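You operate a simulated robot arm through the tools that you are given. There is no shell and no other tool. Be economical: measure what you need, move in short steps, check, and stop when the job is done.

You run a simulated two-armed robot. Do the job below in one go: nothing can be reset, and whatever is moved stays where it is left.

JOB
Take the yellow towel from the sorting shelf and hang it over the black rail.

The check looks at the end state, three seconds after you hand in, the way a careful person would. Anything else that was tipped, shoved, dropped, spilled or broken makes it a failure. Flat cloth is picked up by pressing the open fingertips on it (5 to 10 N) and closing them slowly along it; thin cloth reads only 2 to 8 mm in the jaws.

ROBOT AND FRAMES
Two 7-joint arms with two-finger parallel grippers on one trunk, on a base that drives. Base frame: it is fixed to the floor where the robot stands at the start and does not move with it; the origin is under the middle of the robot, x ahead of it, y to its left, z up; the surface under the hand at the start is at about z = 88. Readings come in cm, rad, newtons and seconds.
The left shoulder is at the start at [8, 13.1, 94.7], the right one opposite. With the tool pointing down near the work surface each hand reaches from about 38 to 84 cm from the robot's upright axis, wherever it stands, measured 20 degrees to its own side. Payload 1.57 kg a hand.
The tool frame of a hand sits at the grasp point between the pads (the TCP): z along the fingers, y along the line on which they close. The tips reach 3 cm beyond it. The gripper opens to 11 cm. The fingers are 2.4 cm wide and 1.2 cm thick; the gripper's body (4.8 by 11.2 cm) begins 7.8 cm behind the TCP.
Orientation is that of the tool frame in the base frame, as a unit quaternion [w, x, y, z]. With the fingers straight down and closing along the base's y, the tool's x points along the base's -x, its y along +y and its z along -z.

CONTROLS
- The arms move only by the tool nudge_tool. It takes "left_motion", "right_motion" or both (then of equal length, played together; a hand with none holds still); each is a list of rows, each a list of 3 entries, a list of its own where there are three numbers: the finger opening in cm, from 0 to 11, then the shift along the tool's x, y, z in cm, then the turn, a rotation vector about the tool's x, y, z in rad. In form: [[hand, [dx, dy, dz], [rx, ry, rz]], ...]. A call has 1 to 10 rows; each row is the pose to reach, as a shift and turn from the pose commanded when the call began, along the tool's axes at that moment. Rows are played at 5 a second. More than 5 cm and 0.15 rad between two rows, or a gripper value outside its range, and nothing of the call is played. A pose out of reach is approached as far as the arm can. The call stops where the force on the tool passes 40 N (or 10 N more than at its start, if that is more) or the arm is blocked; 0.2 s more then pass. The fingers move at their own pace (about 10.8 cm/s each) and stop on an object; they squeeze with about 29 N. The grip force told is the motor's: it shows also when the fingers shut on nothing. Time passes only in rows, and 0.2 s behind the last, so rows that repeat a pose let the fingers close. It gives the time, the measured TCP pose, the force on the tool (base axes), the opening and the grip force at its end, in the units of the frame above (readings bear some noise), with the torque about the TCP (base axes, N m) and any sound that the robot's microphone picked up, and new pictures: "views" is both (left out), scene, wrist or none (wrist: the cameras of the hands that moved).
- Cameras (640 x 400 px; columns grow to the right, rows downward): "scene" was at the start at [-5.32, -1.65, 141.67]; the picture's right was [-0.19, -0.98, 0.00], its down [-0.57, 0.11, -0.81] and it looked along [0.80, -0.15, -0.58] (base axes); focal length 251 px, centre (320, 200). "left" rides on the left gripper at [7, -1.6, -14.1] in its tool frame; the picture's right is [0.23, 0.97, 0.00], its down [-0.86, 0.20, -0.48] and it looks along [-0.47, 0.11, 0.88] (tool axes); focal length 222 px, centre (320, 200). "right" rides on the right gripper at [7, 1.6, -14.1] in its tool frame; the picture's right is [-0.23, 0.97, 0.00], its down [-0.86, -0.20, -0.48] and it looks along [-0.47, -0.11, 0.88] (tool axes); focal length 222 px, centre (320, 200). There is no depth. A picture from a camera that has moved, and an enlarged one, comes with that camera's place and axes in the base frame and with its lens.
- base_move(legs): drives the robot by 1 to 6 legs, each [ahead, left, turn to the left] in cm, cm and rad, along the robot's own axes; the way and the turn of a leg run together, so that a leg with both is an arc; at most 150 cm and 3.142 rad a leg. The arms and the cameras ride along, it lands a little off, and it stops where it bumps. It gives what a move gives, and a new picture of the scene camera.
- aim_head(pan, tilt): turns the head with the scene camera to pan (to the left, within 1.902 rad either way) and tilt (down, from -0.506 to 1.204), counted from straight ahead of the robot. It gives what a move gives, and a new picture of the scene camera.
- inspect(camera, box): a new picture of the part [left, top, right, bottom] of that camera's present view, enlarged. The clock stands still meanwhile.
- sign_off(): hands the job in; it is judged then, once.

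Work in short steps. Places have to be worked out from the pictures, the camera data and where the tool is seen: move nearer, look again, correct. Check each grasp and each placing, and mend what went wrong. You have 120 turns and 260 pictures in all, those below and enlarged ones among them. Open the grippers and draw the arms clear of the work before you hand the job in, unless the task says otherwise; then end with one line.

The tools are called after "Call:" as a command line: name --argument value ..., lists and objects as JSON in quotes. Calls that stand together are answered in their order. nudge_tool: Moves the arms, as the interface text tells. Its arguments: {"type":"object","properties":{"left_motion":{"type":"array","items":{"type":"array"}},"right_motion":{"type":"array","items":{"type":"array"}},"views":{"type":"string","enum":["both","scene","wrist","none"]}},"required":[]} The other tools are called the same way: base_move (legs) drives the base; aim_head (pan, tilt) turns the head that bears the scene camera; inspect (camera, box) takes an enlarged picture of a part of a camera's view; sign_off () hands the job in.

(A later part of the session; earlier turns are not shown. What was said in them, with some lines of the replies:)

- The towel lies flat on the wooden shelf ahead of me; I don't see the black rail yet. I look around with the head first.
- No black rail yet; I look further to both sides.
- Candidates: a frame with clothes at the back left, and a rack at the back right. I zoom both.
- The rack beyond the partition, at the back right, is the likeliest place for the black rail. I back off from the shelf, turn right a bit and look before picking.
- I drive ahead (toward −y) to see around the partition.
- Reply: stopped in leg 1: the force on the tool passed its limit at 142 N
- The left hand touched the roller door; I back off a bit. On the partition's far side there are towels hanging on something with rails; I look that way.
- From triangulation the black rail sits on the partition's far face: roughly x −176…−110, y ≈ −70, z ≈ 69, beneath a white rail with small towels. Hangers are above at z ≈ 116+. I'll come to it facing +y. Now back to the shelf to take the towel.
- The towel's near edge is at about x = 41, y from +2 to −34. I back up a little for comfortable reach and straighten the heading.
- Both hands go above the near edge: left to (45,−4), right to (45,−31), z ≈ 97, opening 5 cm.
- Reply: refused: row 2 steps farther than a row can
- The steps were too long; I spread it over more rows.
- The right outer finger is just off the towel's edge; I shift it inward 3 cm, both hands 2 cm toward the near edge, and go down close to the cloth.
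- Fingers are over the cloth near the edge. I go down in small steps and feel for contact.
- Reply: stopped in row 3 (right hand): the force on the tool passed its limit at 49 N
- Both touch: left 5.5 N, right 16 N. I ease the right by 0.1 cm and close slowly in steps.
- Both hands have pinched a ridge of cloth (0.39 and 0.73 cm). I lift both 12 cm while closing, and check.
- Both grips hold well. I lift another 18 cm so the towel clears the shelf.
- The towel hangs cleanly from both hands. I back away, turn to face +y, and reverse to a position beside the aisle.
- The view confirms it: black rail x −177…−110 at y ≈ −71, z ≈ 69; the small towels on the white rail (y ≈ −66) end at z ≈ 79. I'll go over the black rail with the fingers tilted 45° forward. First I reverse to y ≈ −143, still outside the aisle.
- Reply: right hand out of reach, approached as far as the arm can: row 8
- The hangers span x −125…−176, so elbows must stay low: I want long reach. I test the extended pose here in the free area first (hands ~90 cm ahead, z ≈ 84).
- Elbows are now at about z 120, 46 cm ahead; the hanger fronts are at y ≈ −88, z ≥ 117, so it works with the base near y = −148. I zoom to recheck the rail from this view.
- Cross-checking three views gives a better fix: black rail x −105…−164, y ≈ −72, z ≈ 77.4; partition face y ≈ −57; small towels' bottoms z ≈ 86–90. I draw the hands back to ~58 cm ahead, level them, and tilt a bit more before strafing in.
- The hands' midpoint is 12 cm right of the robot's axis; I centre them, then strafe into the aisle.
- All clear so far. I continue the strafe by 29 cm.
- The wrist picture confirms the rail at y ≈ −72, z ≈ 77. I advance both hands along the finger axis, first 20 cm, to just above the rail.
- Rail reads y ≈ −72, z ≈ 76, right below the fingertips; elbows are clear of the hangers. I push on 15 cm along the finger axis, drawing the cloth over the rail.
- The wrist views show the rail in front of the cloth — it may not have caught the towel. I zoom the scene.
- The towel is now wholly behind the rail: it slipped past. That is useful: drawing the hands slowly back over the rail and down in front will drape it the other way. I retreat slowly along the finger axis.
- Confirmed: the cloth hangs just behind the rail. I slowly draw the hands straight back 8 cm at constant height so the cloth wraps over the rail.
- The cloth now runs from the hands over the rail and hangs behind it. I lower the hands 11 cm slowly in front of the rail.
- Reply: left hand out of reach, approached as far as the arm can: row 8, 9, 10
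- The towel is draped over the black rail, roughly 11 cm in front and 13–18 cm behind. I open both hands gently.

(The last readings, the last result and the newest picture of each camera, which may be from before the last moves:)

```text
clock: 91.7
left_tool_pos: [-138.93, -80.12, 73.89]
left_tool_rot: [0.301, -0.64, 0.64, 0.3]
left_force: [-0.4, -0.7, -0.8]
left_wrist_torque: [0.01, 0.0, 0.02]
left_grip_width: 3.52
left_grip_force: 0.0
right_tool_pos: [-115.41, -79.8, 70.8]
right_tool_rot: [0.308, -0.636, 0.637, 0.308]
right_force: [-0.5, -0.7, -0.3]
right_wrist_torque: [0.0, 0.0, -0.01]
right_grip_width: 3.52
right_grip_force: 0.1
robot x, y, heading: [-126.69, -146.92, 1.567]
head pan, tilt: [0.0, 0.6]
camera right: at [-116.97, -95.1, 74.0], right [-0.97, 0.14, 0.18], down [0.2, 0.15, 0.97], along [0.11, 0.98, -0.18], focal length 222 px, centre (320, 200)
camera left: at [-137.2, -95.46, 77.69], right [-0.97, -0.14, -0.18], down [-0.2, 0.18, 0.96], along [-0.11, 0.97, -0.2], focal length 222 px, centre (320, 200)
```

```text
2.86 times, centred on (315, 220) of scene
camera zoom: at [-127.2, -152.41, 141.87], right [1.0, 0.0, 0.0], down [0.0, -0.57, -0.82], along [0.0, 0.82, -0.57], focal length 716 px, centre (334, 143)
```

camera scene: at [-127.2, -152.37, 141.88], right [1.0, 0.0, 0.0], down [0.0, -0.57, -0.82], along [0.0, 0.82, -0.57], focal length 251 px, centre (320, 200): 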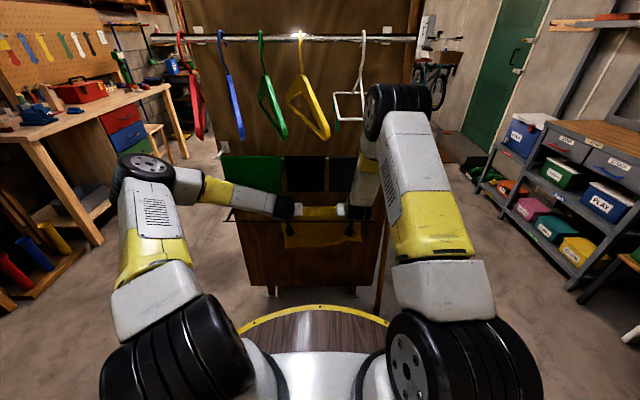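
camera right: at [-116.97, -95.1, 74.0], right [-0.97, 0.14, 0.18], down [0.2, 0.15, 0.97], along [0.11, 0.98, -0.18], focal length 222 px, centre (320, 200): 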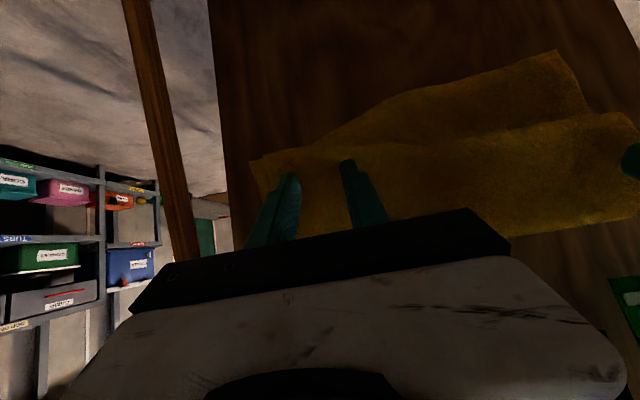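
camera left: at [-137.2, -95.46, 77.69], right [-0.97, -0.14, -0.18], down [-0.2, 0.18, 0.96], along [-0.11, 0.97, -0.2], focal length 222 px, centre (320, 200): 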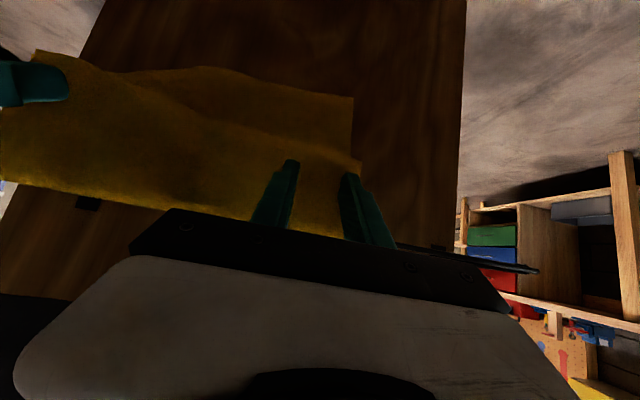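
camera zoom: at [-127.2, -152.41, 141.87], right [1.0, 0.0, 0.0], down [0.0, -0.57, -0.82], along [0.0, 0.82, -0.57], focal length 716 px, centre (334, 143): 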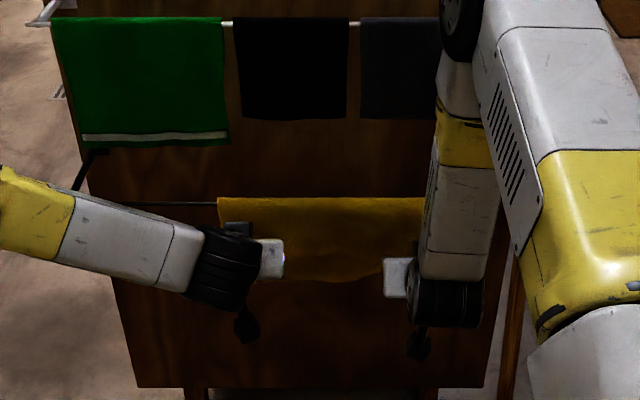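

The towel stays hung. I back the base 10 cm straight away from it, then check.

Call:
base_move --legs '[[-8, 0, 0]]'

Call:
nudge_tool --left_motion '[[4, [0, 0, -3], [0, 0, 0]], [4, [0, 0, -6], [0, 0, 0]], [4, [0, 0, -9], [0, 0, 0]], [4, [0, 0, -12], [0, 0, 0]]]' --right_motion '[[4, [0, 0, -3], [0, 0, 0]], [4, [0, 0, -6], [0, 0, 0]], [4, [0, 0, -9], [0, 0, 0]], [4, [0, 0, -12], [0, 0, 0]]]'

Call:
inspect --camera "scene" --box '[210, 150, 420, 290]'

```text
clock: 92.7
left_tool_pos: [-139.07, -88.06, 73.89]
left_tool_rot: [0.301, -0.64, 0.64, 0.299]
left_force: [-0.6, -0.8, 0.3]
left_wrist_torque: [-0.01, -0.01, 0.0]
left_grip_width: 3.5
left_grip_force: 0.1
right_tool_pos: [-115.37, -87.66, 70.77]
right_tool_rot: [-0.308, 0.637, -0.636, -0.308]
right_force: [0.3, -0.7, 0.2]
right_wrist_torque: [-0.01, 0.01, -0.01]
right_grip_width: 3.52
right_grip_force: 0.0
robot x, y, heading: [-127.13, -155.36, 1.575]
head pan, tilt: [0.0, 0.6]
camera scene: at [-127.2, -160.48, 141.87], right [1.0, 0.0, 0.0], down [0.0, -0.57, -0.82], along [0.0, 0.82, -0.57], focal length 251 px, centre (320, 200)
```

scene: 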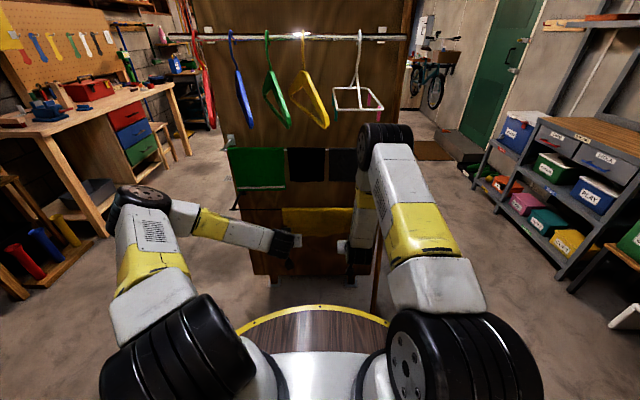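

```text
clock: 93.7
left_tool_pos: [-139.11, -97.45, 81.52]
left_tool_rot: [-0.3, 0.641, -0.64, -0.3]
left_force: [0.3, 1.9, -0.2]
left_wrist_torque: [-0.03, 0.01, -0.03]
left_grip_width: 3.99
left_grip_force: 0.0
right_tool_pos: [-115.48, -97.21, 78.14]
right_tool_rot: [-0.308, 0.637, -0.636, -0.308]
right_force: [0.8, 0.3, 0.0]
right_wrist_torque: [0.0, -0.02, 0.0]
right_grip_width: 3.97
right_grip_force: 0.0
robot x, y, heading: [-127.25, -155.53, 1.573]
head pan, tilt: [0.0, 0.6]
camera scene: at [-127.21, -160.44, 141.88], right [1.0, 0.0, 0.0], down [0.0, -0.57, -0.82], along [0.0, 0.82, -0.57], focal length 251 px, centre (320, 200)
camera right: at [-117.07, -112.66, 81.37], right [-0.97, 0.14, 0.18], down [0.2, 0.15, 0.97], along [0.11, 0.98, -0.18], focal length 222 px, centre (320, 200)
camera left: at [-137.31, -112.92, 85.36], right [-0.97, -0.15, -0.17], down [-0.2, 0.18, 0.96], along [-0.11, 0.97, -0.2], focal length 222 px, centre (320, 200)
```

scene: 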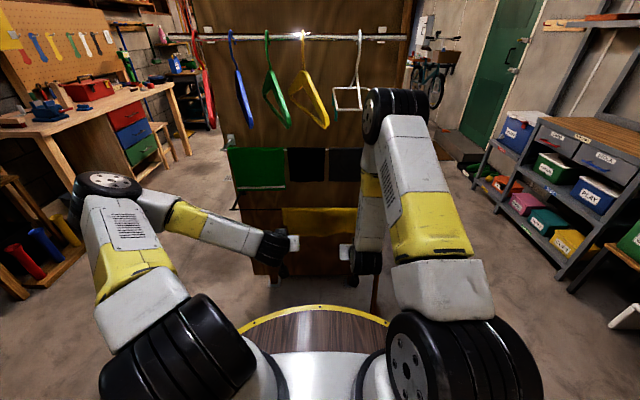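
right: 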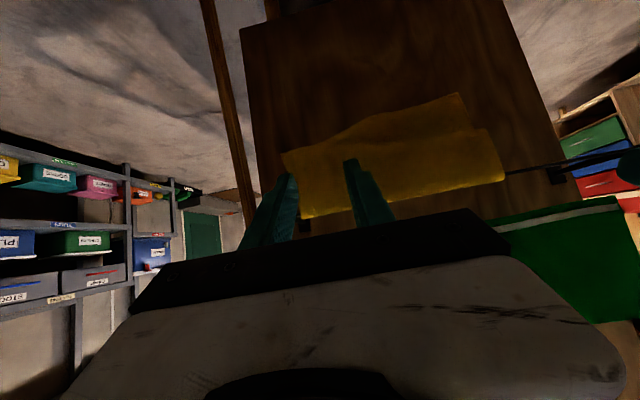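
left: 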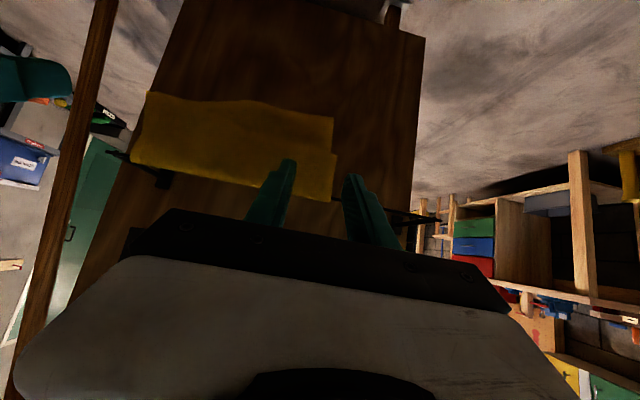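

```text
2.86 times, centred on (315, 220) of scene
camera zoom: at [-127.21, -160.44, 141.88], right [1.0, 0.0, 0.0], down [0.0, -0.57, -0.82], along [0.0, 0.82, -0.57], focal length 716 px, centre (334, 143)
```

zoom: 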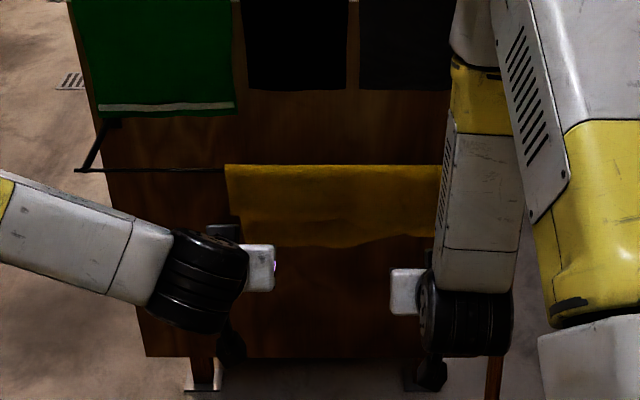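

The towel hangs over the black rail on both sides, with the hands clear and nothing else disturbed. I open the grippers fully and take a last look.

Call:
nudge_tool --left_motion '[[8, [0, 0, 0], [0, 0, 0]], [11, [0, 0, -1], [0, 0, 0]], [11, [0, 0, -1], [0, 0, 0]], [11, [0, 0, -1], [0, 0, 0]]]' --right_motion '[[8, [0, 0, 0], [0, 0, 0]], [11, [0, 0, -1], [0, 0, 0]], [11, [0, 0, -1], [0, 0, 0]], [11, [0, 0, -1], [0, 0, 0]]]' --views "wrist"

```text
clock: 94.7
left_tool_pos: [-139.13, -98.24, 82.32]
left_tool_rot: [-0.299, 0.641, -0.64, -0.3]
left_force: [0.2, 1.0, -0.1]
left_wrist_torque: [0.01, 0.0, 0.04]
left_grip_width: 11.0
left_grip_force: 0.1
right_tool_pos: [-115.6, -97.99, 78.82]
right_tool_rot: [-0.308, 0.636, -0.636, -0.309]
right_force: [-0.5, -1.0, 0.1]
right_wrist_torque: [0.01, 0.02, 0.0]
right_grip_width: 11.0
right_grip_force: 0.0
robot x, y, heading: [-127.42, -155.5, 1.569]
head pan, tilt: [0.0, 0.6]
camera right: at [-117.07, -113.42, 82.04], right [-0.97, 0.14, 0.18], down [0.2, 0.15, 0.97], along [0.11, 0.98, -0.18], focal length 222 px, centre (320, 200)
camera left: at [-137.31, -113.63, 86.01], right [-0.97, -0.15, -0.18], down [-0.2, 0.18, 0.96], along [-0.11, 0.97, -0.2], focal length 222 px, centre (320, 200)
```

right: 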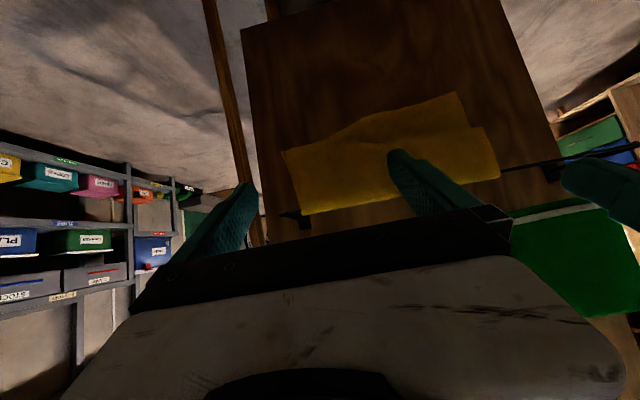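
left: 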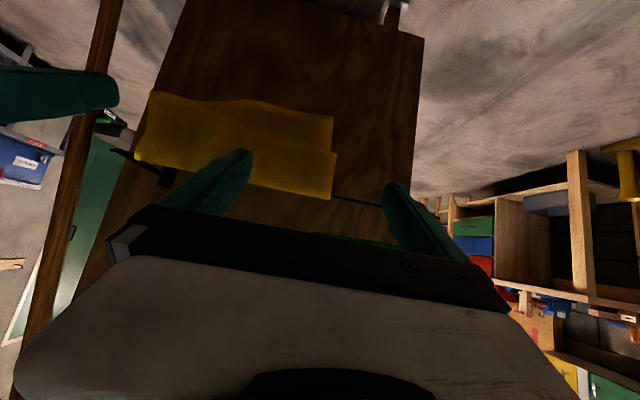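

The towel is unchanged on the rail, both grippers are open and clear; I hand in.

Call:
sign_off

```text
The job is handed in.
```

The yellow towel hangs over the black rail, front and back, and both hands are open and clear; the left hand bumped the roller door once while I was looking for the rail, with no damage seen.
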